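You operate a simulated robot arm through the tools that you are given. There is no shell and no other tool. Be economical: measure what you need, move in short steps, check, and stop when the job is done.

Carry out the task below with a simulated two-armed robot. There is one attempt and no reset: what you move stays moved.

TASK
Put the junction box that says "J2" from the top of the blue steel shelf on the bottom shelf of the can rack and the junction box labelled "J4" on the green mat. Fetch the black lead from the top of the grey steel table and set it on the film there. Stack the parts carton labelled "valves" from the mixing bench under the taps on top of the parts carton marked "pumps". The order is free. Set down upright: junction box.

Only the result counts: the job must be done as asked and must still hold three seconds after the hand-in. Knocking over, shifting, dropping, spilling or breaking anything else fails it.

THE ROBOT
Two 7-joint arms with three-finger grippers on one trunk, on a base that drives. Base frame: it is fixed to the floor where the robot stands at the start and does not move with it; the origin is under the middle of the robot, x ahead of it, y to its left, z up; the surface under the hand at the start is at about z = 85. Readings come in cm, rad, newtons and seconds.
The left shoulder is at the start at [4.2, 15.4, 100.7], the right one opposite. With the tool pointing down near the work surface each hand reaches from about 10 to 62 cm from the robot's upright axis, wherever it stands, measured 20 degrees to its own side. Places, roughly: bottom shelf of the can rack [380, -180, 10]; film [-100, -100, 75]; green mat [-120, -240, 80]; lead [-125, -100, 75]; parts carton [75, -250, 100]. Payload 2.69 kg a hand.
The TCP of each hand is the grasp point between the finger pads, 2.9 cm short of the fingertips. In the tool frame z runs along the fingers and y along their closing line. The gripper opens to 12 cm. The gripper's body begins 7.8 cm behind the TCP.
Orientation is that of the tool frame in the base frame, as a unit quaternion [x, y, z, w]. With the fingers straight down and closing along the base's y, the tool's x points along the base's -x, its y along +y and its z along -z.

THE INTERFACE
- The arms move only by the tool nudge_tool. It takes "left_increments", "right_increments" or both (then of equal length, played together; a hand with none holds still); each is a list of rows, each a list of 6 numbers: the shift along the base's x, y, z in m, then the turn, a rotation vector about the base's x, y, z in rad. In form: [[dx, dy, dz, wx, wy, wz], ...]. A call has 1 to 12 rows; each row shifts and turns the commanded pose from where the row before left it. "left_gripper" and "right_gripper" are, for a hand that has rows, the finger opening in m, from 0 to 0.12, set as the call begins (left out, the last holds). Each row takes 0.2 s and may step no farther than 5 cm and 0.15 rad from the row before; otherwise, or with a gripper value out of range, the whole call is refused. Where a pose cannot be reached the arm comes as near as it can. A force on the tool above 40 N (or 10 N above the force at the start of the call, whichever is more), or a blocked arm, ends the call early, and 0.2 s more pass. The fingers move at their own pace and stop on an object; they squeeze with about 23 N. The grip force told is the motor's: it shows also when the fingers shut on nothing. Time passes only in rows, and 0.2 s behind the last, so rows that do not move let the fingers close. The reply holds the time, the measured pose of the TCP, the force on the tool along the base axes, the opening and the grip force, in the units named above and with some noise, with the torque about the TCP (base axes, N m) and any sound that the robot's microphone picked up.
- Cameras (640 x 400 px; columns grow to the right, rows downward): "scene" is now at [15.49, -1.26, 118.08]; the picture's right is [-0.10, -0.99, 0.00], its down [-0.34, 0.03, -0.94] and it looks along [0.94, -0.10, -0.34] (base axes); focal length 266 px, centre (320, 200). "left" rides on the left gripper at [6.3, 0, -10.4] in its tool frame; the picture's right is [0.00, 1.00, 0.00], its down [-0.83, 0.00, -0.56] and it looks along [-0.56, 0.00, 0.83] (tool axes); focal length 275 px, centre (320, 200). "right" rides on the right gripper at [6.3, 0, -10.4] in its tool frame; the picture's right is [0.00, 1.00, 0.00], its down [-0.83, 0.00, -0.56] and it looks along [-0.56, 0.00, 0.83] (tool axes); focal length 275 px, centre (320, 200). There is no depth. A picture from a camera that has moved, and an enlarged one, comes with that camera's place and axes in the base frame and with its lens.
- snapshot(camera): a new picture of that camera. The clock stands still meanwhile.
- slide_trunk(by): slides the trunk up (or, below 0, down) by that many cm; the arms and the scene camera ride with it, the base frame stays. It gives what a move gives, with no picture.
- base_move(legs): drives the robot by 1 to 6 legs, each [ahead, left, turn to the left] in cm, cm and rad, along the robot's own axes; the way and the turn of a leg run together, so that a leg with both is an arc; at most 150 cm and 3.142 rad a leg. The arms and the cameras ride along, it lands a little off, and it stops where it bumps. It gives what a move gives.
- head_to(pan, tilt): turns the head with the scene camera to pan (to the left, within 1.396 rad either way) and tilt (down, from -0.506 to 1.204), counted from straight ahead of the robot. It gives what a move gives.
- close_up(camera, box): a new picture of the part [left, top, right, bottom] of that camera's present view, enlarged. The clock stands still meanwhile.
- close_job(): hands the job in; it is judged then, once.

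Go step by step. Nothing tells you exact positions but the pictures and the camera data: compare them with the known pose of the tool, close in by small moves and look again before you grip or let go. The budget is 165 turns and 130 pictures, counting those below and the enlarged ones. Unless the task says otherwise, let go and move clear before handing in.

The tools are called after ">>>" as name(argument=value, ...) on one line, values as JSON. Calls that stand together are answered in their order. nudge_tool: Moves the arms, as the interface text tells. Its arguments: {"type":"object","properties":{"left_increments":{"type":"array","items":{"type":"array","items":{"type":"number"}}},"left_gripper":{"type":"number"},"right_increments":{"type":"array","items":{"type":"array","items":{"type":"number"}}},"right_gripper":{"type":"number"}},"required":[]} The other tools are called the same way: slide_trunk (by) slides the trunk up or down; base_move (legs) drives the base; head_to (pan, tilt) turns the head that bears the scene camera; snapshot (camera) takes a picture; close_up (camera, box) takes an enlarged picture of a part of a camera's view; close_job () hands the job in.

At the start:

```text
time_s: 0.0
left_ee_pos: [38.33, 13.72, 106.07]
left_tool_rot: [0.001, 1.0, 0.001, 0.0]
left_wrist_force: [-0.4, -0.3, -0.3]
left_torque: [0.02, 0.0, 0.0]
left_width: 12.01
left_grasp_force: 0.0
right_ee_pos: [35.03, -20.68, 108.31]
right_tool_rot: [0.001, 1.0, 0.0, 0.0]
right_wrist_force: [-0.6, 1.2, -0.2]
right_torque: [0.03, -0.01, 0.01]
right_width: 12.01
right_grasp_force: 0.0
trunk travel left (down, up): [-37.5, 6.3]
robot x, y, heading: [-0.17, 0.09, 0.001]
head pan, tilt: [-0.103, 0.344]
```

scene: 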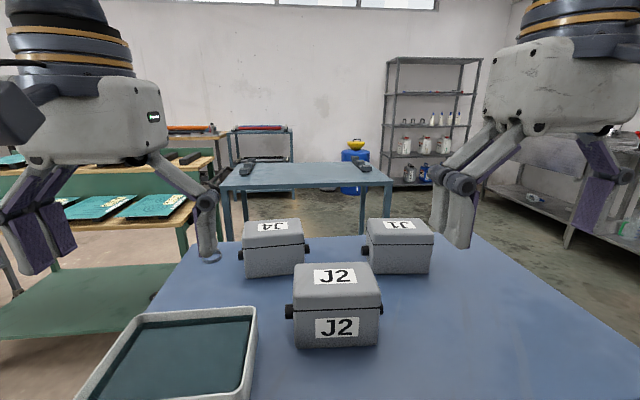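
right: 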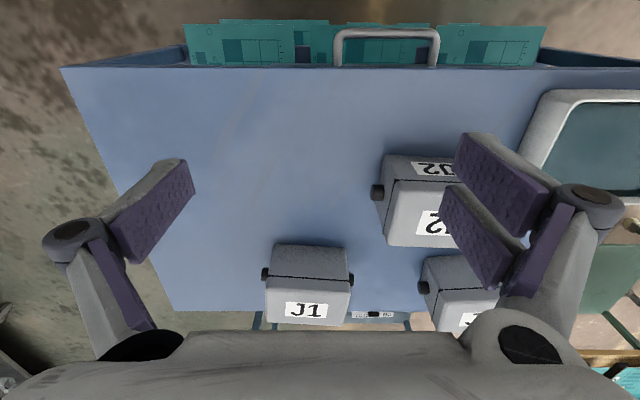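
left: 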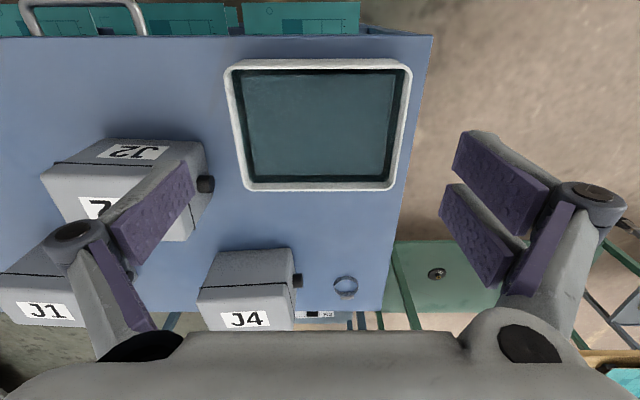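

I see J2, J4 and J1 on the blue shelf top in front of me, with the can rack far ahead to the right. First I look closely at the boxes and the rack.

>>> close_up(camera="scene", box=[360, 40, 520, 200])

>>> close_up(camera="scene", box=[220, 200, 460, 360])

>>> head_to(pan=-1.2, tilt=0.35)

>>> snapshot(camera="scene")

```text
2.50 times, centred on (440, 120) of scene
camera zoom: at [15.49, -1.26, 118.08], right [-0.1, -0.99, 0.0], down [-0.34, 0.03, -0.94], along [0.94, -0.1, -0.34], focal length 666 px, centre (20, 400)
```

zoom: 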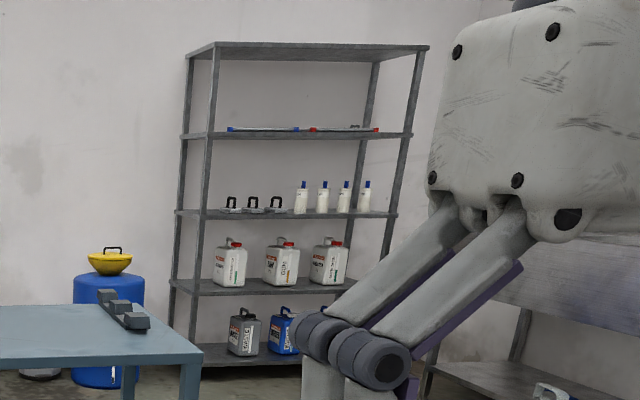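

```text
2.50 times, centred on (340, 280) of scene
camera zoom: at [15.49, -1.26, 118.08], right [-0.1, -0.99, 0.0], down [-0.34, 0.03, -0.94], along [0.94, -0.1, -0.34], focal length 666 px, centre (270, 0)
```

zoom: 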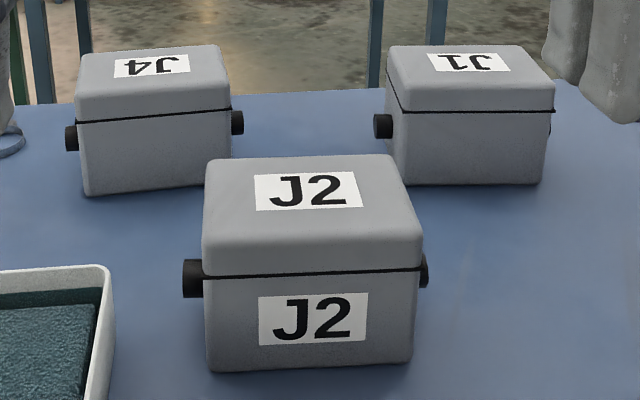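

```text
time_s: 1.3
left_ee_pos: [38.34, 13.67, 106.04]
left_tool_rot: [0.0, 1.0, 0.0, 0.0]
left_wrist_force: [0.1, 0.5, 0.5]
left_torque: [0.02, 0.02, -0.03]
left_width: 11.99
left_grasp_force: 0.1
right_ee_pos: [34.95, -20.65, 108.26]
right_tool_rot: [0.0, 1.0, 0.0, 0.0]
right_wrist_force: [0.2, -0.3, -0.1]
right_torque: [0.02, 0.0, -0.02]
right_width: 12.01
right_grasp_force: 0.1
trunk travel left (down, up): [-37.5, 6.3]
robot x, y, heading: [0.2, -0.37, 0.003]
head pan, tilt: [-1.201, 0.351]
```

```text
124 pictures are left
camera scene: at [9.6, -8.98, 118.02], right [-0.93, -0.36, 0.0], down [-0.12, 0.32, -0.94], along [0.34, -0.88, -0.34], focal length 266 px, centre (320, 200)
```

scene: 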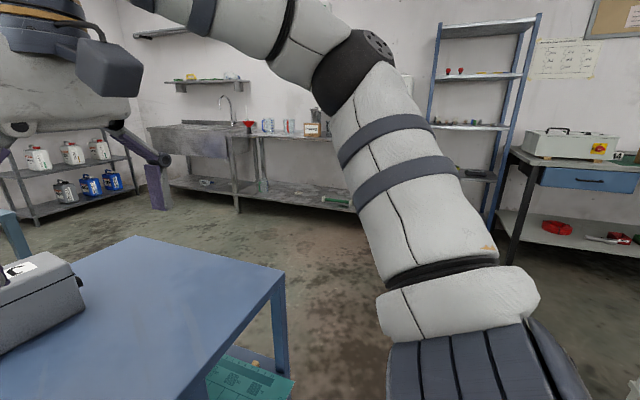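

The rack's bottom shelf has roughly 40 cm of headroom, so I'll grip J2 across its narrow side with a sideways-tilted hand. I first turn the right hand above the shelf and look again.

>>> nudge_tool(right_increments=[[0.01, -0.005, 0, 0, 0, 0.1428], [0.01, -0.005, 0, 0, 0, 0.1428], [0.01, -0.005, 0, 0, 0, 0.1428], [0.01, -0.005, 0, 0, 0, 0.1428], [0.01, -0.005, 0, 0, 0, 0.1428], [0.01, -0.005, 0, 0, 0, 0.1428], [0.01, -0.005, 0, 0, 0, 0.1428], [0.01, -0.005, 0, 0, 0, 0.1428], [0.01, -0.005, 0, 0, 0, 0.1428], [0.01, -0.005, 0, 0, 0, 0.1428], [0.01, -0.005, 0, 0, 0, 0.1428]])

>>> head_to(pan=-0.15, tilt=0.75)

>>> snapshot(camera="scene")

>>> snapshot(camera="right")

```text
time_s: 3.7
left_ee_pos: [38.23, 13.72, 106.05]
left_tool_rot: [0.0, 1.0, 0.001, 0.0]
left_wrist_force: [0.3, 0.8, -0.3]
left_torque: [0.02, -0.02, 0.01]
left_width: 12.01
left_grasp_force: 0.0
right_ee_pos: [45.94, -26.22, 108.2]
right_tool_rot: [0.708, -0.706, 0.0, 0.0]
right_wrist_force: [0.1, -0.2, -0.5]
right_torque: [0.03, 0.0, 0.03]
right_width: 12.01
right_grasp_force: 0.1
trunk travel left (down, up): [-37.5, 6.3]
robot x, y, heading: [-0.49, -0.23, -0.001]
head pan, tilt: [-1.201, 0.351]
```

```text
time_s: 5.0
left_ee_pos: [38.24, 13.73, 106.02]
left_tool_rot: [0.0, 1.0, 0.0, 0.0]
left_wrist_force: [1.0, -0.5, -0.6]
left_torque: [-0.04, 0.01, 0.01]
left_width: 12.01
left_grasp_force: 0.0
right_ee_pos: [45.97, -26.08, 108.34]
right_tool_rot: [-0.706, 0.708, 0.0, 0.001]
right_wrist_force: [-0.6, -0.1, 0.4]
right_torque: [0.0, -0.02, 0.0]
right_width: 12.0
right_grasp_force: 0.0
trunk travel left (down, up): [-37.5, 6.3]
robot x, y, heading: [-0.14, 0.05, 0.0]
head pan, tilt: [-0.15, 0.75]
```

```text
123 pictures are left
camera scene: at [14.42, -1.55, 114.46], right [-0.15, -0.99, 0.0], down [-0.67, 0.1, -0.73], along [0.72, -0.11, -0.68], focal length 266 px, centre (320, 200)
```

scene: 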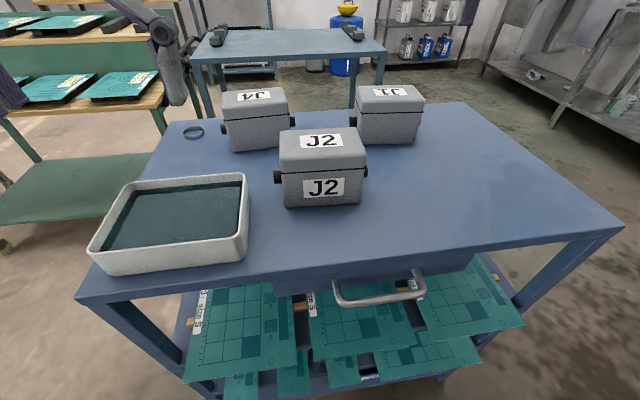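

```text
122 pictures are left
camera right: at [45.89, -32.35, 118.66], right [-1.0, 0.0, 0.0], down [0.0, 0.83, 0.56], along [0.0, 0.56, -0.83], focal length 275 px, centre (320, 200)
```

right: 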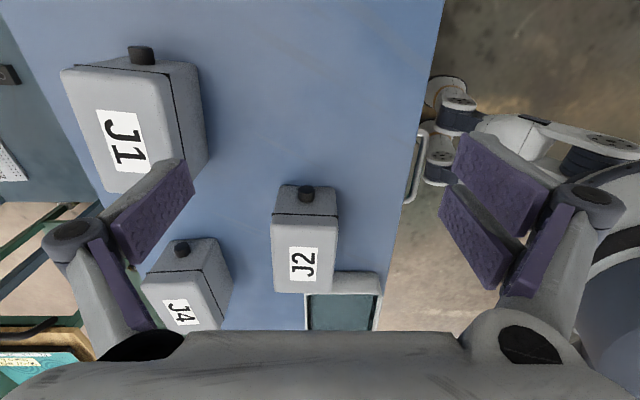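

J2's centre is near (47.7, -7.2), about 7.5 cm deep in x, and 13 cm long in y. I tilt the right hand 40 degrees toward +y and move to a standoff.

>>> nudge_tool(right_increments=[[0.0035, 0.01, -0.01, 0.1396, 0, 0], [0.0035, 0.02, -0.01, 0.1396, 0, 0], [0.0035, 0.02, -0.013, 0.1396, 0, 0], [0.0035, 0.025, -0.015, 0.1396, 0, 0], [0.0035, 0.025, -0.015, 0.1396, 0, 0], [0, 0, 0, 0, 0, 0]])

>>> snapshot(camera="right")

>>> snapshot(camera="scene")

```text
time_s: 6.4
left_ee_pos: [38.19, 13.65, 106.1]
left_tool_rot: [0.0, 1.0, 0.0, 0.0]
left_wrist_force: [-0.1, -0.2, 0.3]
left_torque: [0.0, -0.02, 0.0]
left_width: 12.01
left_grasp_force: 0.1
right_ee_pos: [47.84, -15.93, 101.92]
right_tool_rot: [0.664, -0.664, -0.243, -0.242]
right_wrist_force: [-0.7, -0.4, 0.1]
right_torque: [0.0, 0.03, -0.04]
right_width: 12.0
right_grasp_force: 0.1
trunk travel left (down, up): [-37.5, 6.3]
robot x, y, heading: [-0.02, -0.17, -0.004]
head pan, tilt: [-0.15, 0.75]
```

```text
121 pictures are left
camera right: at [47.68, -27.48, 105.8], right [-1.0, 0.0, 0.0], down [0.0, 0.28, 0.96], along [0.0, 0.96, -0.28], focal length 275 px, centre (320, 200)
```

right: 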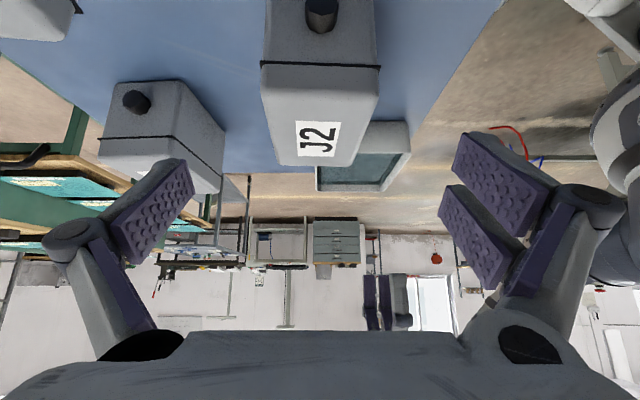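

```text
120 pictures are left
camera scene: at [14.4, -1.53, 114.46], right [-0.15, -0.99, 0.0], down [-0.67, 0.1, -0.73], along [0.72, -0.11, -0.68], focal length 266 px, centre (320, 200)
```

scene: 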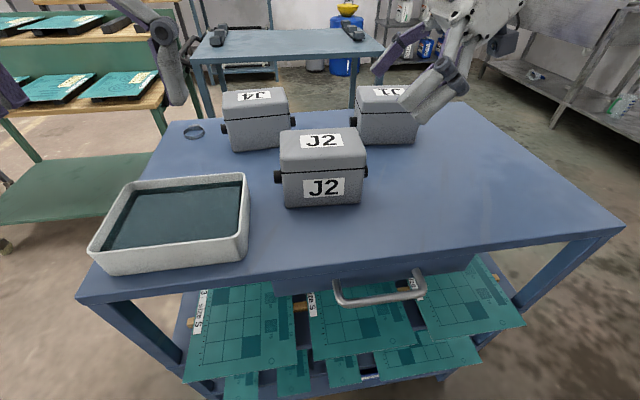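

The hand is aligned with J2 in x. I narrow the fingers a little and slide down along the approach line.

>>> nudge_tool(right_gripper=0.1, right_increments=[[0, 0, 0, 0, 0, 0], [0, 0.01, -0.012, 0, 0, 0], [0, 0.01, -0.012, 0, 0, 0], [0, 0.01, -0.012, 0, 0, 0], [0, 0.01, -0.012, 0, 0, 0], [0, 0.01, -0.012, 0, 0, 0], [-0.001, 0.01, -0.012, 0, 0, 0], [0, 0, 0, 0, 0, 0]])

>>> snapshot(camera="scene")

>>> snapshot(camera="right")

```text
time_s: 8.2
left_ee_pos: [38.21, 13.71, 106.11]
left_tool_rot: [0.0, 1.0, 0.0, 0.0]
left_wrist_force: [-0.2, -0.7, 0.6]
left_torque: [-0.01, 0.02, 0.02]
left_width: 11.99
left_grasp_force: 0.1
right_ee_pos: [47.69, -10.03, 94.69]
right_tool_rot: [-0.664, 0.665, 0.242, 0.243]
right_wrist_force: [1.0, -0.2, 0.3]
right_torque: [-0.02, 0.01, 0.01]
right_width: 9.97
right_grasp_force: 0.1
trunk travel left (down, up): [-37.5, 6.3]
robot x, y, heading: [-0.31, -0.11, 0.006]
head pan, tilt: [-0.15, 0.75]
```

```text
119 pictures are left
camera scene: at [14.41, -1.54, 114.46], right [-0.15, -0.99, 0.0], down [-0.67, 0.1, -0.73], along [0.72, -0.11, -0.68], focal length 266 px, centre (320, 200)
```

scene: 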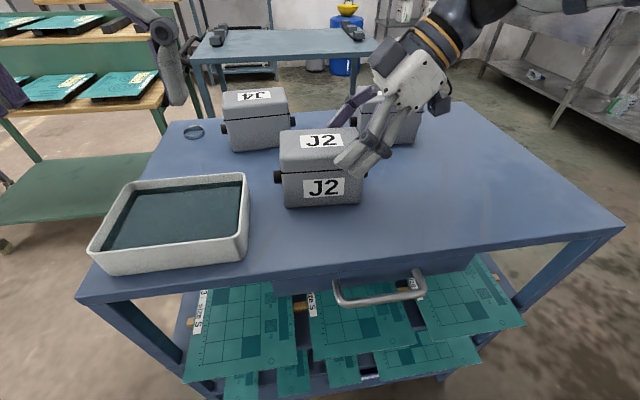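

```text
118 pictures are left
camera right: at [47.53, -21.51, 98.6], right [-1.0, 0.0, 0.0], down [0.0, 0.28, 0.96], along [0.0, 0.96, -0.28], focal length 275 px, centre (320, 200)
```

right: 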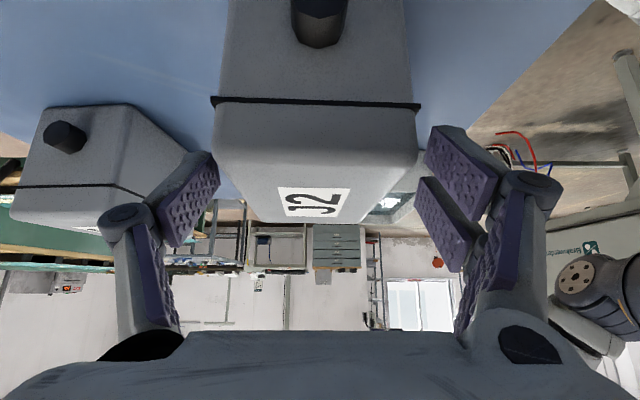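

The fingers straddle J2. I nudge +x slightly, go the last 4 cm, and close.

>>> nudge_tool(right_increments=[[0.002, 0.009, -0.01, 0, 0, 0], [0, 0.009, -0.01, 0, 0, 0], [0, 0.007, -0.009, 0, 0, 0], [0, 0, 0, 0, 0, 0]])

>>> nudge_tool(right_gripper=0.05, right_increments=[[0, 0, 0, 0, 0, 0], [0, 0, 0, 0, 0, 0], [0, 0, 0, 0, 0, 0]])

>>> snapshot(camera="scene")

```text
time_s: 9.2
left_ee_pos: [38.22, 13.71, 106.13]
left_tool_rot: [0.0, 1.0, -0.001, 0.0]
left_wrist_force: [0.5, 0.1, -0.6]
left_torque: [0.01, -0.01, 0.0]
left_width: 11.99
left_grasp_force: 0.0
right_ee_pos: [47.82, -7.48, 91.83]
right_tool_rot: [-0.664, 0.665, 0.242, 0.242]
right_wrist_force: [-0.5, 0.2, -0.5]
right_torque: [-0.01, 0.06, -0.03]
right_width: 9.98
right_grasp_force: 0.1
trunk travel left (down, up): [-37.5, 6.3]
robot x, y, heading: [0.17, 0.18, -0.002]
head pan, tilt: [-0.15, 0.75]
```

```text
time_s: 10.0
left_ee_pos: [38.16, 13.69, 106.2]
left_tool_rot: [0.0, 1.0, 0.0, 0.0]
left_wrist_force: [0.1, 0.5, 0.5]
left_torque: [-0.03, -0.01, 0.0]
left_width: 12.0
left_grasp_force: 0.0
right_ee_pos: [47.88, -7.65, 92.09]
right_tool_rot: [-0.664, 0.664, 0.241, 0.244]
right_wrist_force: [4.3, -3.1, 13.6]
right_torque: [-0.14, -0.97, -0.34]
right_width: 8.08
right_grasp_force: 23.2
trunk travel left (down, up): [-37.5, 6.3]
robot x, y, heading: [-0.02, -0.22, 0.001]
head pan, tilt: [-0.15, 0.75]
```

```text
117 pictures are left
camera scene: at [14.37, -1.57, 114.48], right [-0.15, -0.99, 0.0], down [-0.67, 0.1, -0.73], along [0.72, -0.11, -0.68], focal length 266 px, centre (320, 200)
```

scene: 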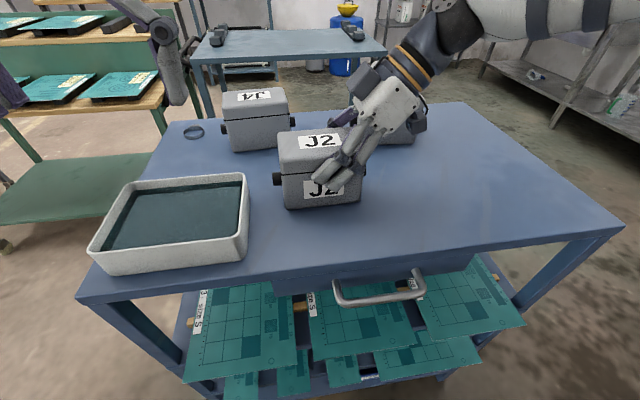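

Gripped at 8.1 cm with full force. I lift straight up and check.

>>> nudge_tool(right_increments=[[0, 0, 0.01, 0, 0, 0], [0, 0, 0.015, 0, 0, 0], [0, 0, 0.03, 0, 0, 0], [0, 0, 0.03, 0, 0, 0], [0, 0, 0.03, 0, 0, 0], [0, 0, 0, 0, 0, 0]])

>>> snapshot(camera="scene")

```text
time_s: 11.4
left_ee_pos: [38.2, 13.75, 106.05]
left_tool_rot: [-0.001, 1.0, -0.001, 0.001]
left_wrist_force: [0.2, -0.4, -0.2]
left_torque: [-0.03, 0.02, -0.01]
left_width: 12.03
left_grasp_force: 0.1
right_ee_pos: [47.83, -7.59, 103.43]
right_tool_rot: [-0.664, 0.665, 0.243, 0.242]
right_wrist_force: [0.5, -0.6, -4.2]
right_torque: [-0.06, -0.01, 0.0]
right_width: 8.01
right_grasp_force: 23.3
trunk travel left (down, up): [-37.5, 6.3]
robot x, y, heading: [0.23, 0.04, -0.005]
head pan, tilt: [-0.15, 0.75]
```

```text
116 pictures are left
camera scene: at [14.46, -1.55, 114.44], right [-0.15, -0.99, 0.0], down [-0.67, 0.1, -0.73], along [0.72, -0.11, -0.68], focal length 266 px, centre (320, 200)
```

scene: 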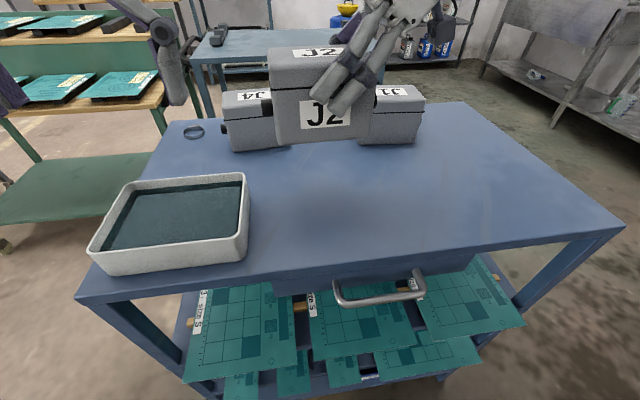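

J2 is held level (about 4 N). I raise it and turn the hand so it points forward, ready for driving.

>>> nudge_tool(right_increments=[[0, 0, 0.04, 0, 0, 0], [-0.01, -0.013, 0.01, 0, 0, -0.1428], [-0.01, -0.013, 0.01, 0, 0, -0.1428], [-0.01, -0.013, 0.01, 0, 0, -0.1428], [-0.01, -0.013, 0.01, 0, 0, -0.1428], [-0.01, -0.013, 0, 0, 0, -0.1428], [-0.01, -0.013, 0, 0, 0, -0.1428], [-0.01, -0.013, 0, 0, 0, -0.1428], [-0.01, -0.013, 0, 0, 0, -0.1428], [-0.01, -0.013, 0, 0, 0, -0.1428], [-0.01, -0.013, 0, 0, 0, -0.1428], [0, 0, 0, 0, 0, -0.1428]])

>>> head_to(pan=-0.5, tilt=0.5)

>>> snapshot(camera="scene")

```text
time_s: 14.0
left_ee_pos: [38.27, 13.72, 106.11]
left_tool_rot: [0.0, 1.0, -0.001, -0.001]
left_wrist_force: [0.0, 0.4, 0.1]
left_torque: [-0.02, 0.01, -0.02]
left_width: 11.99
left_grasp_force: 0.1
right_ee_pos: [37.78, -20.61, 111.43]
right_tool_rot: [0.0, 0.94, 0.0, 0.342]
right_wrist_force: [0.5, 0.4, -4.8]
right_torque: [-0.02, 0.04, -0.01]
right_width: 8.02
right_grasp_force: 23.2
trunk travel left (down, up): [-37.5, 6.3]
robot x, y, heading: [0.2, 0.35, -0.001]
head pan, tilt: [-0.15, 0.75]
```

```text
time_s: 14.9
left_ee_pos: [38.31, 13.71, 106.1]
left_tool_rot: [0.0, 1.0, 0.0, 0.0]
left_wrist_force: [0.3, 0.6, 0.2]
left_torque: [0.03, -0.03, 0.01]
left_width: 11.99
left_grasp_force: 0.0
right_ee_pos: [37.9, -20.66, 111.3]
right_tool_rot: [0.0, 0.94, 0.001, 0.342]
right_wrist_force: [-0.3, 0.2, -4.1]
right_torque: [0.0, 0.08, -0.05]
right_width: 8.03
right_grasp_force: 22.8
trunk travel left (down, up): [-37.5, 6.3]
robot x, y, heading: [0.18, -0.07, -0.002]
head pan, tilt: [-0.499, 0.499]
```

```text
115 pictures are left
camera scene: at [14.24, -4.66, 116.64], right [-0.48, -0.88, 0.0], down [-0.42, 0.23, -0.88], along [0.77, -0.42, -0.48], focal length 266 px, centre (320, 200)
```

scene: 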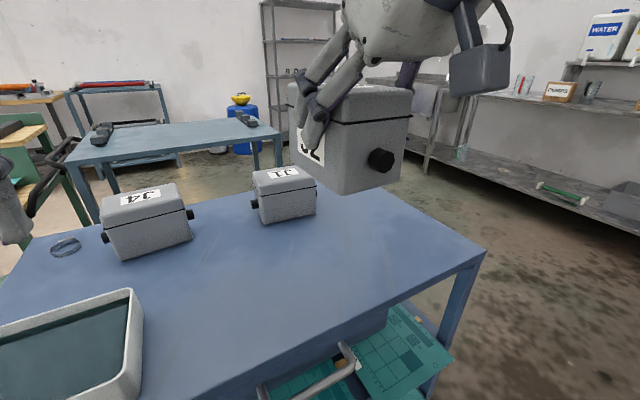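

Both hands are well above everything on the shelf. I back off, strafe right along the aisle, then drive towards the rack, stopping about a metre before it.

>>> base_move(legs=[[-8, 0, 0], [0, -120, 0], [140, 0, 0], [110, 0, 0], [0, -55, 0]])

>>> head_to(pan=0.0, tilt=0.6)

>>> snapshot(camera="scene")

```text
time_s: 41.1
left_ee_pos: [280.99, -159.84, 106.12]
left_tool_rot: [-0.001, 1.0, 0.001, 0.0]
left_wrist_force: [0.6, -0.3, 0.1]
left_torque: [-0.01, -0.03, 0.0]
left_width: 11.99
left_grasp_force: 0.1
right_ee_pos: [280.53, -194.13, 111.38]
right_tool_rot: [-0.001, 0.94, 0.0, 0.342]
right_wrist_force: [-0.3, -0.2, -4.7]
right_torque: [-0.02, 0.08, -0.01]
right_width: 8.01
right_grasp_force: 22.7
trunk travel left (down, up): [-37.5, 6.3]
robot x, y, heading: [242.78, -173.9, 0.001]
head pan, tilt: [-0.499, 0.499]
```

```text
time_s: 42.0
left_ee_pos: [280.88, -159.9, 106.05]
left_tool_rot: [-0.001, 1.0, 0.0, 0.0]
left_wrist_force: [1.0, 0.6, -0.2]
left_torque: [0.0, 0.02, 0.03]
left_width: 12.02
left_grasp_force: 0.0
right_ee_pos: [280.57, -194.13, 111.39]
right_tool_rot: [-0.001, 0.94, 0.0, 0.342]
right_wrist_force: [-0.7, 0.5, -4.3]
right_torque: [0.01, 0.07, 0.0]
right_width: 8.0
right_grasp_force: 22.9
trunk travel left (down, up): [-37.5, 6.3]
robot x, y, heading: [242.88, -173.67, 0.002]
head pan, tilt: [0.0, 0.6]
```

```text
114 pictures are left
camera scene: at [257.71, -173.9, 115.74], right [0.0, -1.0, 0.0], down [-0.56, 0.0, -0.83], along [0.83, 0.0, -0.56], focal length 266 px, centre (320, 200)
```

scene: 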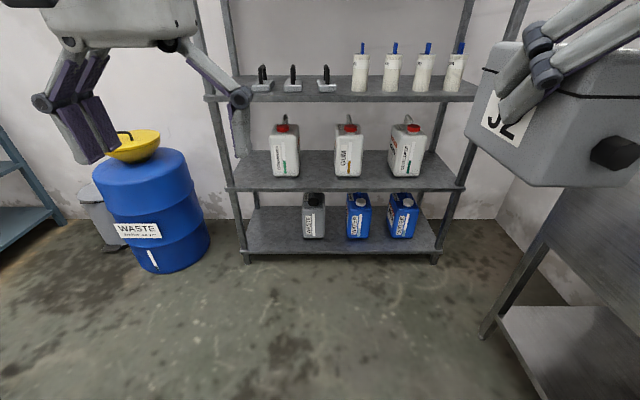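

The bottom shelf runs y ≈ -132..-240, with its front edge near x ≈ 363, and is free at its left end (y ≈ -135..-163). I tuck the left arm, strafe left, come nearer, and lower the trunk.

>>> nudge_tool(left_increments=[[-0.03, 0.015, 0.01, 0, 0, 0], [-0.03, 0.015, 0.01, 0, 0, 0], [-0.03, 0.015, 0.01, 0, 0, 0], [-0.03, 0.015, 0.01, 0, 0, 0], [-0.02, 0.015, 0.01, 0, 0, 0]])

>>> base_move(legs=[[0, 42, 0], [50, 0, 0]])

>>> slide_trunk(by=-37)

>>> snapshot(camera="scene")

```text
time_s: 43.2
left_ee_pos: [266.89, -153.05, 110.05]
left_tool_rot: [-0.002, 1.0, -0.001, 0.0]
left_wrist_force: [-0.6, -0.2, 0.2]
left_torque: [0.01, 0.02, -0.02]
left_width: 12.01
left_grasp_force: 0.0
left hand out of reach, approached as far as the arm can: row 5
right_ee_pos: [280.49, -194.19, 111.44]
right_tool_rot: [-0.001, 0.94, 0.0, 0.342]
right_wrist_force: [-0.2, -0.8, -4.4]
right_torque: [-0.01, 0.05, 0.0]
right_width: 7.99
right_grasp_force: 23.5
trunk travel left (down, up): [-37.5, 6.3]
robot x, y, heading: [242.65, -173.28, -0.001]
head pan, tilt: [0.0, 0.6]
```

```text
time_s: 49.5
left_ee_pos: [317.11, -111.18, 110.01]
left_tool_rot: [0.0, 1.0, 0.001, 0.0]
left_wrist_force: [0.4, 0.9, 0.4]
left_torque: [0.01, 0.04, 0.01]
left_width: 12.0
left_grasp_force: 0.1
right_ee_pos: [330.44, -152.34, 111.31]
right_tool_rot: [0.0, 0.94, 0.0, 0.342]
right_wrist_force: [-0.8, -0.3, -4.5]
right_torque: [-0.01, 0.05, 0.01]
right_width: 7.99
right_grasp_force: 23.3
trunk travel left (down, up): [-37.5, 6.3]
robot x, y, heading: [292.92, -131.77, 0.003]
head pan, tilt: [0.0, 0.6]
```

```text
time_s: 53.1
left_ee_pos: [327.73, -111.18, 63.4]
left_tool_rot: [0.0, 0.976, -0.002, -0.217]
left_wrist_force: [0.1, -0.1, -0.3]
left_torque: [0.0, -0.02, 0.02]
left_width: 12.0
left_grasp_force: 0.1
right_ee_pos: [334.87, -152.4, 71.63]
right_tool_rot: [-0.001, 0.957, 0.001, 0.292]
right_wrist_force: [0.0, 0.1, -4.1]
right_torque: [0.01, 0.08, 0.0]
right_width: 8.02
right_grasp_force: 23.0
trunk travel left (down, up): [-0.5, 43.3]
robot x, y, heading: [292.49, -131.64, -0.003]
head pan, tilt: [0.0, 0.6]
```

```text
113 pictures are left
camera scene: at [319.65, -131.97, 76.79], right [0.0, -1.0, 0.0], down [-0.57, 0.0, -0.82], along [0.82, 0.0, -0.57], focal length 266 px, centre (320, 200)
```

scene: 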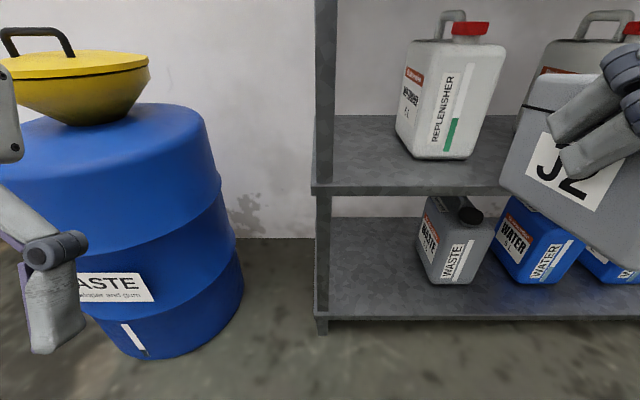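

The trunk leans forward as it lowers, so the hand tilt changed to 34°. I restore it to 40°, lower the right hand in front of the rack, and raise the left hand clear of the drum and funnel.

>>> nudge_tool(left_increments=[[0, 0, 0.02, 0, 0, 0], [0, 0, 0.02, 0, 0, 0], [0, 0, 0.02, 0, 0, 0], [0, 0, 0.02, 0, 0, 0], [0, 0, 0.02, 0, 0, 0], [0, 0, 0.02, 0, 0, 0], [0, 0, 0.02, 0, 0, 0], [0, 0, 0.02, 0, 0, 0], [0, 0, 0.02, 0, 0, 0], [0, 0, 0.02, 0, 0, 0]], right_increments=[[0, 0.005, 0, 0, -0.055, 0], [0, 0.005, -0.02, 0, -0.05, 0], [0, 0.005, -0.045, 0, 0, 0], [0, 0.005, -0.045, 0, 0, 0], [0, 0.005, -0.045, 0, 0, 0], [0, 0.005, -0.045, 0, 0, 0], [0, 0.005, -0.045, 0, 0, 0], [0, 0.005, -0.045, 0, 0, 0], [0, 0.005, -0.045, 0, 0, 0], [0, 0.005, -0.045, 0, 0, 0]])

>>> snapshot(camera="scene")

>>> snapshot(camera="right")

```text
time_s: 55.3
left_ee_pos: [322.04, -119.1, 71.31]
left_tool_rot: [0.0, 0.976, -0.001, -0.216]
left_wrist_force: [-0.2, 0.2, 1.5]
left_torque: [-0.01, -0.01, 0.0]
left_width: 11.98
left_grasp_force: 0.1
left hand out of reach, approached as far as the arm can: row 1, 2, 3, 4, 5, 6, 7, 8, 9, 10
right_ee_pos: [341.1, -145.53, 37.01]
right_tool_rot: [0.002, 0.94, 0.0, 0.341]
right_wrist_force: [-0.3, -0.2, -4.2]
right_torque: [0.02, 0.05, 0.0]
right_width: 8.01
right_grasp_force: 23.3
right hand out of reach, approached as far as the arm can: row 4, 5, 6, 7
trunk travel left (down, up): [-0.5, 43.3]
robot x, y, heading: [292.52, -131.76, 0.001]
head pan, tilt: [0.0, 0.6]
```

```text
112 pictures are left
camera scene: at [319.66, -131.97, 76.79], right [0.0, -1.0, 0.0], down [-0.57, 0.0, -0.82], along [0.82, 0.0, -0.57], focal length 266 px, centre (320, 200)
```

scene: 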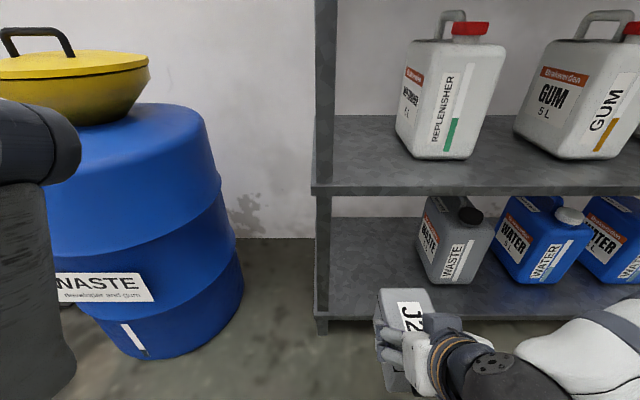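

```text
111 pictures are left
camera right: at [329.48, -145.58, 40.93], right [0.0, 1.0, 0.0], down [0.28, 0.0, 0.96], along [0.96, 0.0, -0.28], focal length 275 px, centre (320, 200)
```

right: 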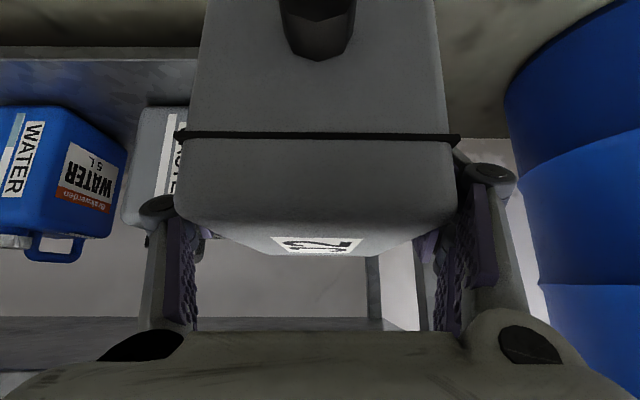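

The arm is too folded to go lower here; I back the base up 15 cm and reach out farther instead.

>>> base_move(legs=[[-15, 0, 0]])

>>> nudge_tool(right_increments=[[0.03, 0, 0, 0, 0, 0], [0.03, 0, -0.01, 0, 0, 0], [0.03, 0, -0.02, 0, 0, 0], [0.03, 0, -0.03, 0, 0, 0], [0, 0, -0.03, 0, 0, 0], [0, 0, -0.03, 0, 0, 0], [0, 0, 0, 0, 0, 0]])

>>> snapshot(camera="scene")

```text
time_s: 56.7
left_ee_pos: [307.09, -119.07, 71.24]
left_tool_rot: [0.0, 0.976, -0.001, -0.219]
left_wrist_force: [-0.2, 1.3, -0.5]
left_torque: [-0.04, 0.03, 0.01]
left_width: 12.01
left_grasp_force: 0.1
right_ee_pos: [326.18, -145.72, 37.07]
right_tool_rot: [0.001, 0.94, -0.001, 0.341]
right_wrist_force: [-0.3, 0.2, -4.0]
right_torque: [0.0, 0.07, 0.0]
right_width: 8.0
right_grasp_force: 23.3
trunk travel left (down, up): [-0.5, 43.3]
robot x, y, heading: [277.55, -131.74, -0.0]
head pan, tilt: [0.0, 0.6]
```

```text
time_s: 58.3
left_ee_pos: [307.09, -119.08, 71.27]
left_tool_rot: [0.0, 0.976, -0.001, -0.218]
left_wrist_force: [-0.3, -0.3, -0.2]
left_torque: [-0.01, -0.02, -0.01]
left_width: 12.0
left_grasp_force: 0.0
right_ee_pos: [338.2, -145.67, 25.13]
right_tool_rot: [0.0, 0.94, 0.0, 0.341]
right_wrist_force: [-0.5, -0.2, -4.9]
right_torque: [-0.02, 0.06, 0.02]
right_width: 7.98
right_grasp_force: 22.7
trunk travel left (down, up): [-0.5, 43.3]
robot x, y, heading: [277.76, -131.54, -0.0]
head pan, tilt: [0.0, 0.6]
```

```text
110 pictures are left
camera scene: at [304.78, -131.97, 76.79], right [0.0, -1.0, 0.0], down [-0.57, 0.0, -0.82], along [0.82, 0.0, -0.57], focal length 266 px, centre (320, 200)
```

scene: 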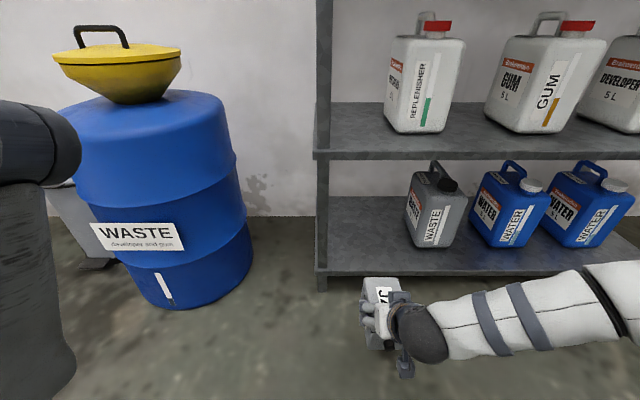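

The box is low enough, but the forearm swings wide to the right. I back up more and stretch the arm further so the elbow folds in.

>>> base_move(legs=[[-16, 0, 0]])

>>> nudge_tool(right_increments=[[0.03, 0, 0, 0, 0, 0], [0.03, 0, 0, 0, 0, 0], [0.03, 0, 0, 0, 0, 0], [0.03, 0, 0, 0, 0, 0], [0.03, 0, 0, 0, 0, 0], [0.01, 0, 0, 0, 0, 0], [0, 0, 0, 0, 0, 0]])

>>> snapshot(camera="scene")

```text
time_s: 59.7
left_ee_pos: [291.09, -119.11, 71.17]
left_tool_rot: [0.001, 0.976, -0.001, -0.218]
left_wrist_force: [0.8, 0.4, 0.4]
left_torque: [0.02, 0.02, 0.0]
left_width: 12.01
left_grasp_force: 0.1
right_ee_pos: [322.23, -145.75, 25.11]
right_tool_rot: [0.001, 0.94, 0.0, 0.342]
right_wrist_force: [0.8, 0.1, -4.5]
right_torque: [-0.01, 0.05, 0.0]
right_width: 7.99
right_grasp_force: 22.7
trunk travel left (down, up): [-0.5, 43.3]
robot x, y, heading: [261.85, -131.6, -0.004]
head pan, tilt: [0.0, 0.6]
```

```text
time_s: 61.3
left_ee_pos: [291.03, -119.15, 71.3]
left_tool_rot: [0.0, 0.976, -0.002, -0.218]
left_wrist_force: [0.6, 0.0, 0.9]
left_torque: [-0.02, -0.02, 0.08]
left_width: 12.03
left_grasp_force: 0.2
right_ee_pos: [338.13, -145.57, 25.1]
right_tool_rot: [0.002, 0.94, -0.001, 0.341]
right_wrist_force: [0.5, 0.5, -4.8]
right_torque: [-0.02, 0.06, 0.01]
right_width: 8.01
right_grasp_force: 22.8
trunk travel left (down, up): [-0.5, 43.3]
robot x, y, heading: [261.33, -131.45, -0.006]
head pan, tilt: [0.0, 0.6]
```

```text
109 pictures are left
camera scene: at [288.73, -131.96, 76.79], right [0.0, -1.0, 0.0], down [-0.57, 0.0, -0.82], along [0.82, 0.0, -0.57], focal length 266 px, centre (320, 200)
```

scene: 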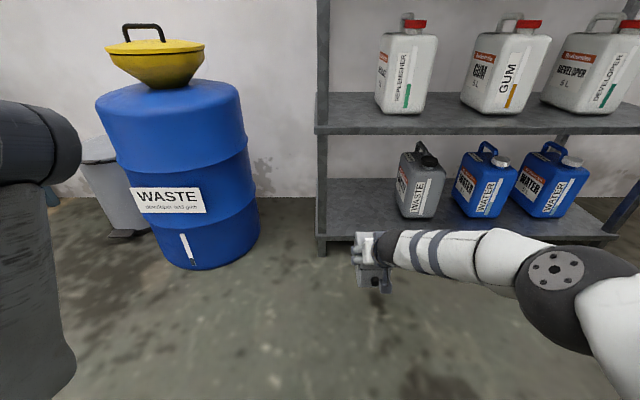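

Now the forearm runs back well. I extend a few more cm, lower slightly, then drive in by 29 cm.

>>> nudge_tool(right_increments=[[0.03, -0.005, -0.01, 0, 0, 0], [0.03, -0.005, -0.01, 0, 0, 0], [0, 0, -0.01, 0, 0, 0], [0, 0, 0, 0, 0, 0]])

>>> base_move(legs=[[12, 0, 0]])

>>> snapshot(camera="scene")

>>> snapshot(camera="right")

```text
time_s: 62.3
left_ee_pos: [291.11, -119.01, 71.19]
left_tool_rot: [0.0, 0.976, -0.002, -0.217]
left_wrist_force: [0.5, 0.0, -1.2]
left_torque: [0.01, 0.0, 0.04]
left_width: 12.01
left_grasp_force: 0.0
right_ee_pos: [339.2, -146.82, 22.87]
right_tool_rot: [0.0, 0.94, 0.0, 0.341]
right_wrist_force: [0.1, 0.0, -3.8]
right_torque: [0.04, 0.06, -0.02]
right_width: 7.99
right_grasp_force: 23.0
right hand out of reach, approached as far as the arm can: row 1, 2, 3
trunk travel left (down, up): [-0.5, 43.3]
robot x, y, heading: [261.38, -131.62, -0.004]
head pan, tilt: [0.0, 0.6]
```

```text
time_s: 63.5
left_ee_pos: [302.95, -119.07, 71.26]
left_tool_rot: [0.0, 0.976, -0.002, -0.218]
left_wrist_force: [0.8, 0.3, -0.6]
left_torque: [0.03, 0.0, 0.01]
left_width: 11.99
left_grasp_force: 0.1
right_ee_pos: [351.11, -146.65, 22.79]
right_tool_rot: [0.0, 0.94, -0.001, 0.341]
right_wrist_force: [0.2, -0.3, -4.0]
right_torque: [0.0, 0.08, 0.02]
right_width: 8.0
right_grasp_force: 23.2
trunk travel left (down, up): [-0.5, 43.3]
robot x, y, heading: [273.79, -131.71, -0.002]
head pan, tilt: [0.0, 0.6]
```

```text
108 pictures are left
camera scene: at [300.7, -131.95, 76.79], right [0.0, -1.0, 0.0], down [-0.57, 0.0, -0.82], along [0.82, 0.0, -0.57], focal length 266 px, centre (320, 200)
```

scene: 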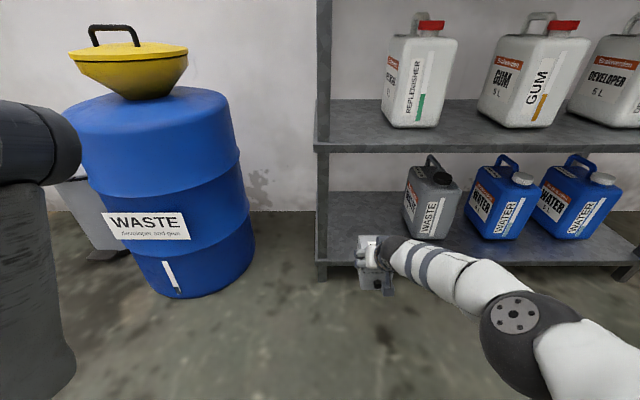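

```text
107 pictures are left
camera right: at [339.54, -146.61, 26.71], right [0.0, 1.0, 0.0], down [0.28, 0.0, 0.96], along [0.96, 0.0, -0.28], focal length 275 px, centre (320, 200)
```

right: 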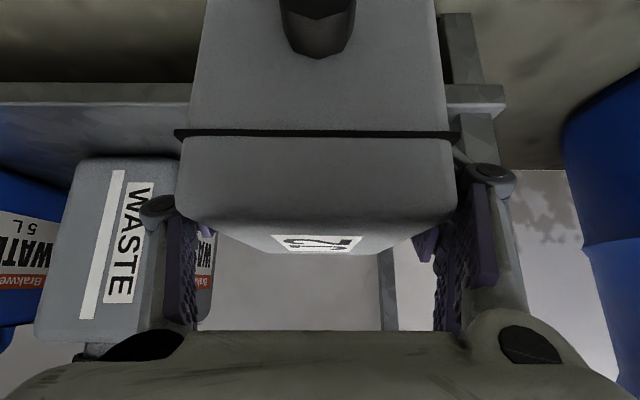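

The post and the can leave about 27 cm; I shift 2.5 cm right to centre the hand, then drive in 21 cm.

>>> nudge_tool(right_increments=[[0, -0.0125, 0, 0, 0, 0], [0, -0.0125, 0, 0, 0, 0], [0, 0, 0, 0, 0, 0]])

>>> base_move(legs=[[12, 0, 0], [9.5, 0, 0]])

>>> snapshot(camera="scene")

>>> snapshot(camera="right")

```text
time_s: 64.3
left_ee_pos: [302.93, -119.13, 71.22]
left_tool_rot: [0.0, 0.976, -0.001, -0.217]
left_wrist_force: [0.1, 0.1, -0.3]
left_torque: [0.0, -0.01, -0.02]
left_width: 12.01
left_grasp_force: 0.0
right_ee_pos: [351.11, -149.12, 22.74]
right_tool_rot: [0.0, 0.94, 0.001, 0.341]
right_wrist_force: [0.6, 1.0, -4.5]
right_torque: [0.0, 0.07, 0.01]
right_width: 8.01
right_grasp_force: 22.9
trunk travel left (down, up): [-0.5, 43.3]
robot x, y, heading: [273.5, -131.56, -0.001]
head pan, tilt: [0.0, 0.6]
```

```text
time_s: 66.3
left_ee_pos: [324.47, -119.17, 71.24]
left_tool_rot: [0.0, 0.976, -0.002, -0.217]
left_wrist_force: [0.5, -0.1, 0.3]
left_torque: [0.02, 0.02, 0.03]
left_width: 12.0
left_grasp_force: 0.1
right_ee_pos: [372.49, -149.33, 22.83]
right_tool_rot: [0.002, 0.94, -0.001, 0.341]
right_wrist_force: [0.0, 0.7, -4.3]
right_torque: [0.02, 0.01, -0.04]
right_width: 8.0
right_grasp_force: 23.1
trunk travel left (down, up): [-0.5, 43.3]
robot x, y, heading: [294.89, -131.29, -0.001]
head pan, tilt: [0.0, 0.6]
```

```text
106 pictures are left
camera scene: at [322.07, -131.98, 76.79], right [0.0, -1.0, 0.0], down [-0.57, 0.0, -0.82], along [0.82, 0.0, -0.57], focal length 266 px, centre (320, 200)
```

scene: 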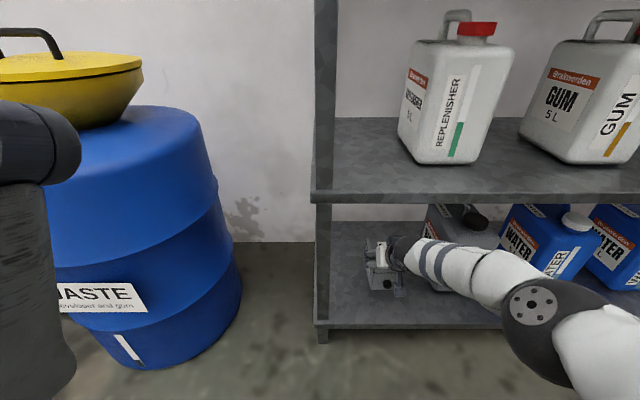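

```text
105 pictures are left
camera right: at [360.87, -149.19, 26.69], right [0.0, 1.0, 0.0], down [0.28, 0.0, 0.96], along [0.96, 0.0, -0.28], focal length 275 px, centre (320, 200)
```

right: 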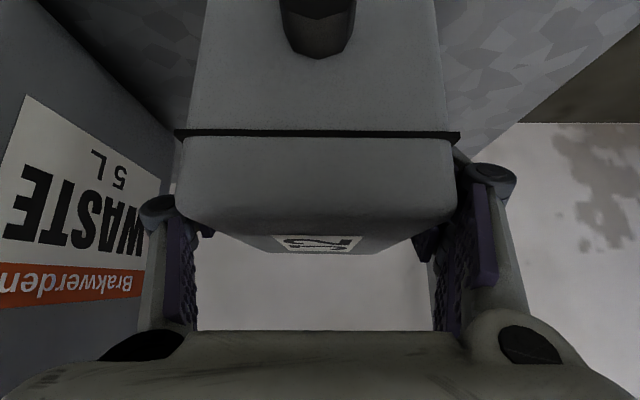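

The box sits over the free spot between post and can. I lower it in small steps until it touches.

>>> nudge_tool(right_increments=[[0, 0, -0.01, 0, 0, 0], [0, 0, -0.01, 0, 0, 0], [0, 0, -0.01, 0, 0, 0], [0, 0, -0.005, 0, 0, 0], [0, 0, 0, 0, 0, 0]])

>>> nudge_tool(right_increments=[[0, 0, -0.003, 0, 0, 0], [0, 0, -0.003, 0, 0, 0], [0, 0, -0.003, 0, 0, 0], [0, 0, 0, 0, 0, 0]])

>>> close_up(camera="scene", box=[300, 180, 540, 340])

```text
time_s: 67.5
left_ee_pos: [324.42, -119.06, 71.36]
left_tool_rot: [0.001, 0.976, -0.001, -0.217]
left_wrist_force: [-0.2, 0.7, -0.6]
left_torque: [-0.03, 0.04, -0.01]
left_width: 12.01
left_grasp_force: 0.1
right_ee_pos: [372.42, -149.27, 21.76]
right_tool_rot: [0.001, 0.94, 0.0, 0.341]
right_wrist_force: [0.9, -0.1, -5.5]
right_torque: [-0.01, 0.04, -0.03]
right_width: 8.01
right_grasp_force: 23.0
right hand out of reach, approached as far as the arm can: row 2, 3, 4
trunk travel left (down, up): [-0.5, 43.3]
robot x, y, heading: [295.06, -131.6, -0.004]
head pan, tilt: [0.0, 0.6]
```

```text
time_s: 68.5
left_ee_pos: [324.44, -119.07, 71.25]
left_tool_rot: [0.001, 0.976, -0.001, -0.217]
left_wrist_force: [0.3, 0.2, -0.6]
left_torque: [0.01, 0.04, 0.02]
left_width: 11.98
left_grasp_force: 0.1
right_ee_pos: [372.44, -149.35, 21.72]
right_tool_rot: [0.001, 0.94, 0.0, 0.342]
right_wrist_force: [-0.9, 0.1, -4.6]
right_torque: [0.01, 0.03, -0.02]
right_width: 8.0
right_grasp_force: 23.2
right hand out of reach, approached as far as the arm can: row 1, 2
trunk travel left (down, up): [-0.5, 43.3]
robot x, y, heading: [295.0, -131.52, 0.001]
head pan, tilt: [0.0, 0.6]
```

```text
2.50 times, centred on (420, 260) of scene
camera zoom: at [322.07, -131.98, 76.79], right [0.0, -1.0, 0.0], down [-0.57, 0.0, -0.82], along [0.82, 0.0, -0.57], focal length 666 px, centre (70, 50)
```

zoom: 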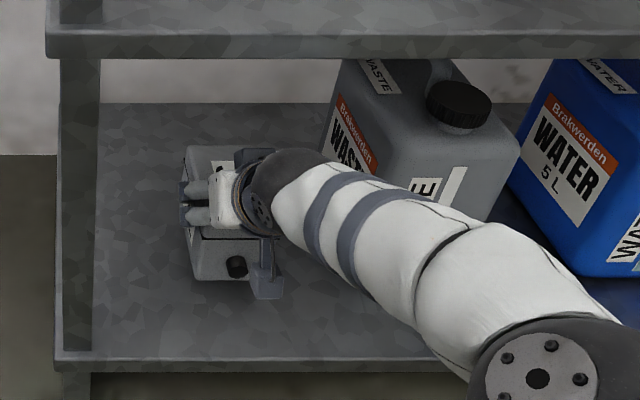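

The arm is at its reach limit; I pull it in 5 cm and drive ahead 5 cm.

>>> nudge_tool(right_increments=[[-0.025, 0, 0, 0, 0, 0], [-0.025, 0, 0, 0, 0, 0], [0, 0, 0, 0, 0, 0]])

>>> base_move(legs=[[5, 0, 0]])

>>> nudge_tool(right_increments=[[0, 0, -0.01, 0, 0, 0], [0, 0, -0.01, 0, 0, 0], [0, 0, -0.005, 0, 0, 0], [0, 0, 0, 0, 0, 0]])

>>> close_up(camera="scene", box=[300, 180, 540, 340])

```text
time_s: 69.3
left_ee_pos: [324.34, -119.17, 71.3]
left_tool_rot: [0.0, 0.976, -0.002, -0.218]
left_wrist_force: [-0.2, 0.3, 0.2]
left_torque: [0.02, -0.01, 0.0]
left_width: 12.0
left_grasp_force: 0.1
right_ee_pos: [367.44, -149.23, 21.63]
right_tool_rot: [0.001, 0.94, 0.0, 0.341]
right_wrist_force: [0.1, -0.3, -5.1]
right_torque: [0.03, 0.06, -0.03]
right_width: 8.01
right_grasp_force: 23.5
right hand out of reach, approached as far as the arm can: row 1
trunk travel left (down, up): [-0.5, 43.3]
robot x, y, heading: [295.02, -131.88, -0.003]
head pan, tilt: [0.0, 0.6]
```

```text
time_s: 70.2
left_ee_pos: [329.32, -119.12, 71.24]
left_tool_rot: [0.0, 0.976, -0.001, -0.217]
left_wrist_force: [-1.4, 1.0, -0.1]
left_torque: [-0.02, -0.02, 0.01]
left_width: 11.99
left_grasp_force: 0.0
right_ee_pos: [372.32, -149.21, 21.62]
right_tool_rot: [0.001, 0.94, -0.001, 0.341]
right_wrist_force: [-0.1, 0.0, -3.8]
right_torque: [0.02, 0.06, 0.0]
right_width: 7.99
right_grasp_force: 23.2
trunk travel left (down, up): [-0.5, 43.3]
robot x, y, heading: [300.17, -131.62, 0.002]
head pan, tilt: [0.0, 0.6]
```

```text
time_s: 71.2
left_ee_pos: [329.18, -119.1, 71.27]
left_tool_rot: [0.001, 0.976, -0.001, -0.217]
left_wrist_force: [0.3, -0.1, -0.1]
left_torque: [-0.02, -0.01, -0.02]
left_width: 11.99
left_grasp_force: 0.1
right_ee_pos: [372.55, -149.24, 19.39]
right_tool_rot: [0.0, 0.939, 0.0, 0.344]
right_wrist_force: [-1.0, -0.5, 7.8]
right_torque: [-0.47, -0.73, -0.04]
right_width: 7.99
right_grasp_force: 22.9
trunk travel left (down, up): [-0.5, 43.3]
robot x, y, heading: [300.02, -131.46, 0.0]
head pan, tilt: [0.0, 0.6]
```

```text
2.50 times, centred on (420, 260) of scene
camera zoom: at [326.89, -131.96, 76.82], right [0.0, -1.0, 0.0], down [-0.56, 0.0, -0.83], along [0.83, 0.0, -0.56], focal length 666 px, centre (70, 50)
```

zoom: 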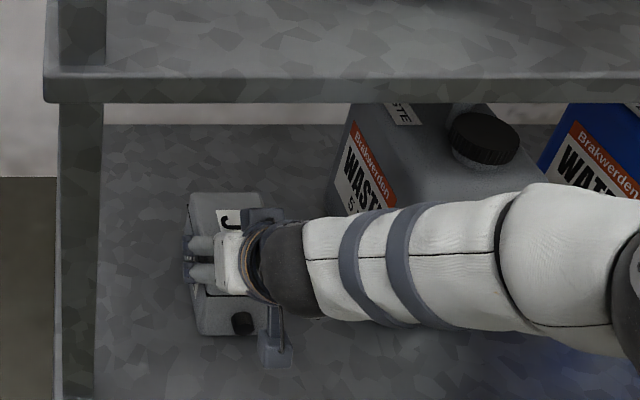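

The box touches the shelf (force reversed to +8 N). I open the fingers modestly and check.

>>> nudge_tool(right_gripper=0.1, right_increments=[[0, 0, 0, 0, 0, 0], [0, 0, 0, 0, 0, 0], [0, 0, 0, 0, 0, 0]])

>>> snapshot(camera="right")

```text
time_s: 72.0
left_ee_pos: [329.34, -119.12, 71.3]
left_tool_rot: [0.0, 0.976, -0.002, -0.218]
left_wrist_force: [-0.3, -0.2, 0.3]
left_torque: [-0.01, 0.01, 0.03]
left_width: 12.0
left_grasp_force: 0.1
right_ee_pos: [372.37, -149.16, 19.02]
right_tool_rot: [0.0, 0.94, 0.0, 0.341]
right_wrist_force: [-0.1, 0.5, -0.3]
right_torque: [-0.03, 0.0, 0.03]
right_width: 9.99
right_grasp_force: 0.1
trunk travel left (down, up): [-0.5, 43.3]
robot x, y, heading: [299.84, -131.72, -0.001]
head pan, tilt: [0.0, 0.6]
```

```text
102 pictures are left
camera right: at [360.72, -149.14, 22.99], right [0.0, 1.0, 0.0], down [0.28, 0.0, 0.96], along [0.96, 0.0, -0.28], focal length 275 px, centre (320, 200)
```

right: 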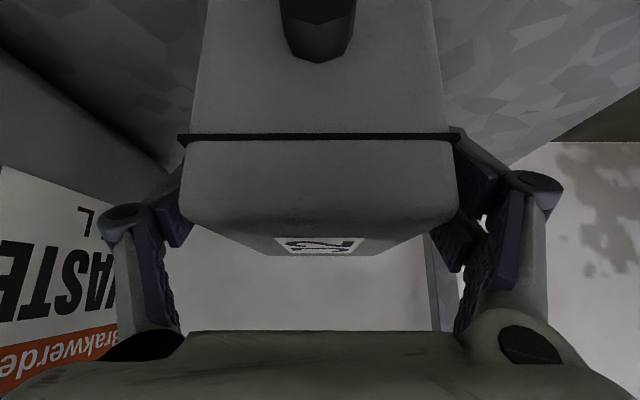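

Released; the box stands flat. I withdraw straight backwards with the base, fingers flanking the box.

>>> base_move(legs=[[-10, 0, 0], [-20, 0, 0]])

>>> snapshot(camera="scene")

```text
time_s: 74.4
left_ee_pos: [299.06, -119.1, 71.31]
left_tool_rot: [0.001, 0.976, -0.001, -0.218]
left_wrist_force: [0.7, 0.1, -0.6]
left_torque: [-0.01, 0.01, 0.01]
left_width: 12.0
left_grasp_force: 0.0
right_ee_pos: [342.18, -149.26, 19.13]
right_tool_rot: [0.001, 0.94, 0.0, 0.341]
right_wrist_force: [0.0, 0.6, 0.2]
right_torque: [0.01, 0.0, 0.0]
right_width: 9.97
right_grasp_force: 0.1
trunk travel left (down, up): [-0.5, 43.3]
robot x, y, heading: [269.72, -131.35, -0.008]
head pan, tilt: [0.0, 0.6]
```

```text
101 pictures are left
camera scene: at [296.77, -131.98, 76.79], right [0.0, -1.0, 0.0], down [-0.56, 0.0, -0.83], along [0.83, 0.0, -0.56], focal length 266 px, centre (320, 200)
```

scene: 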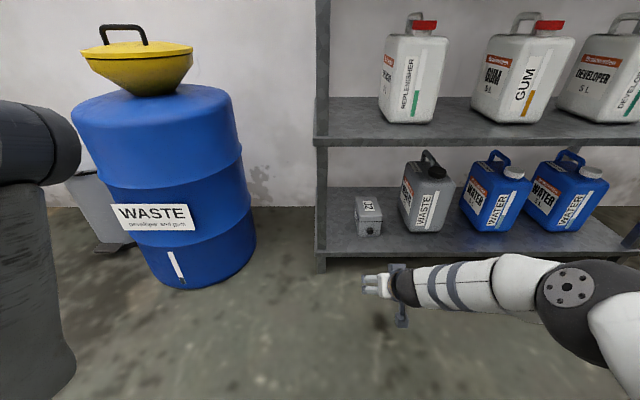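

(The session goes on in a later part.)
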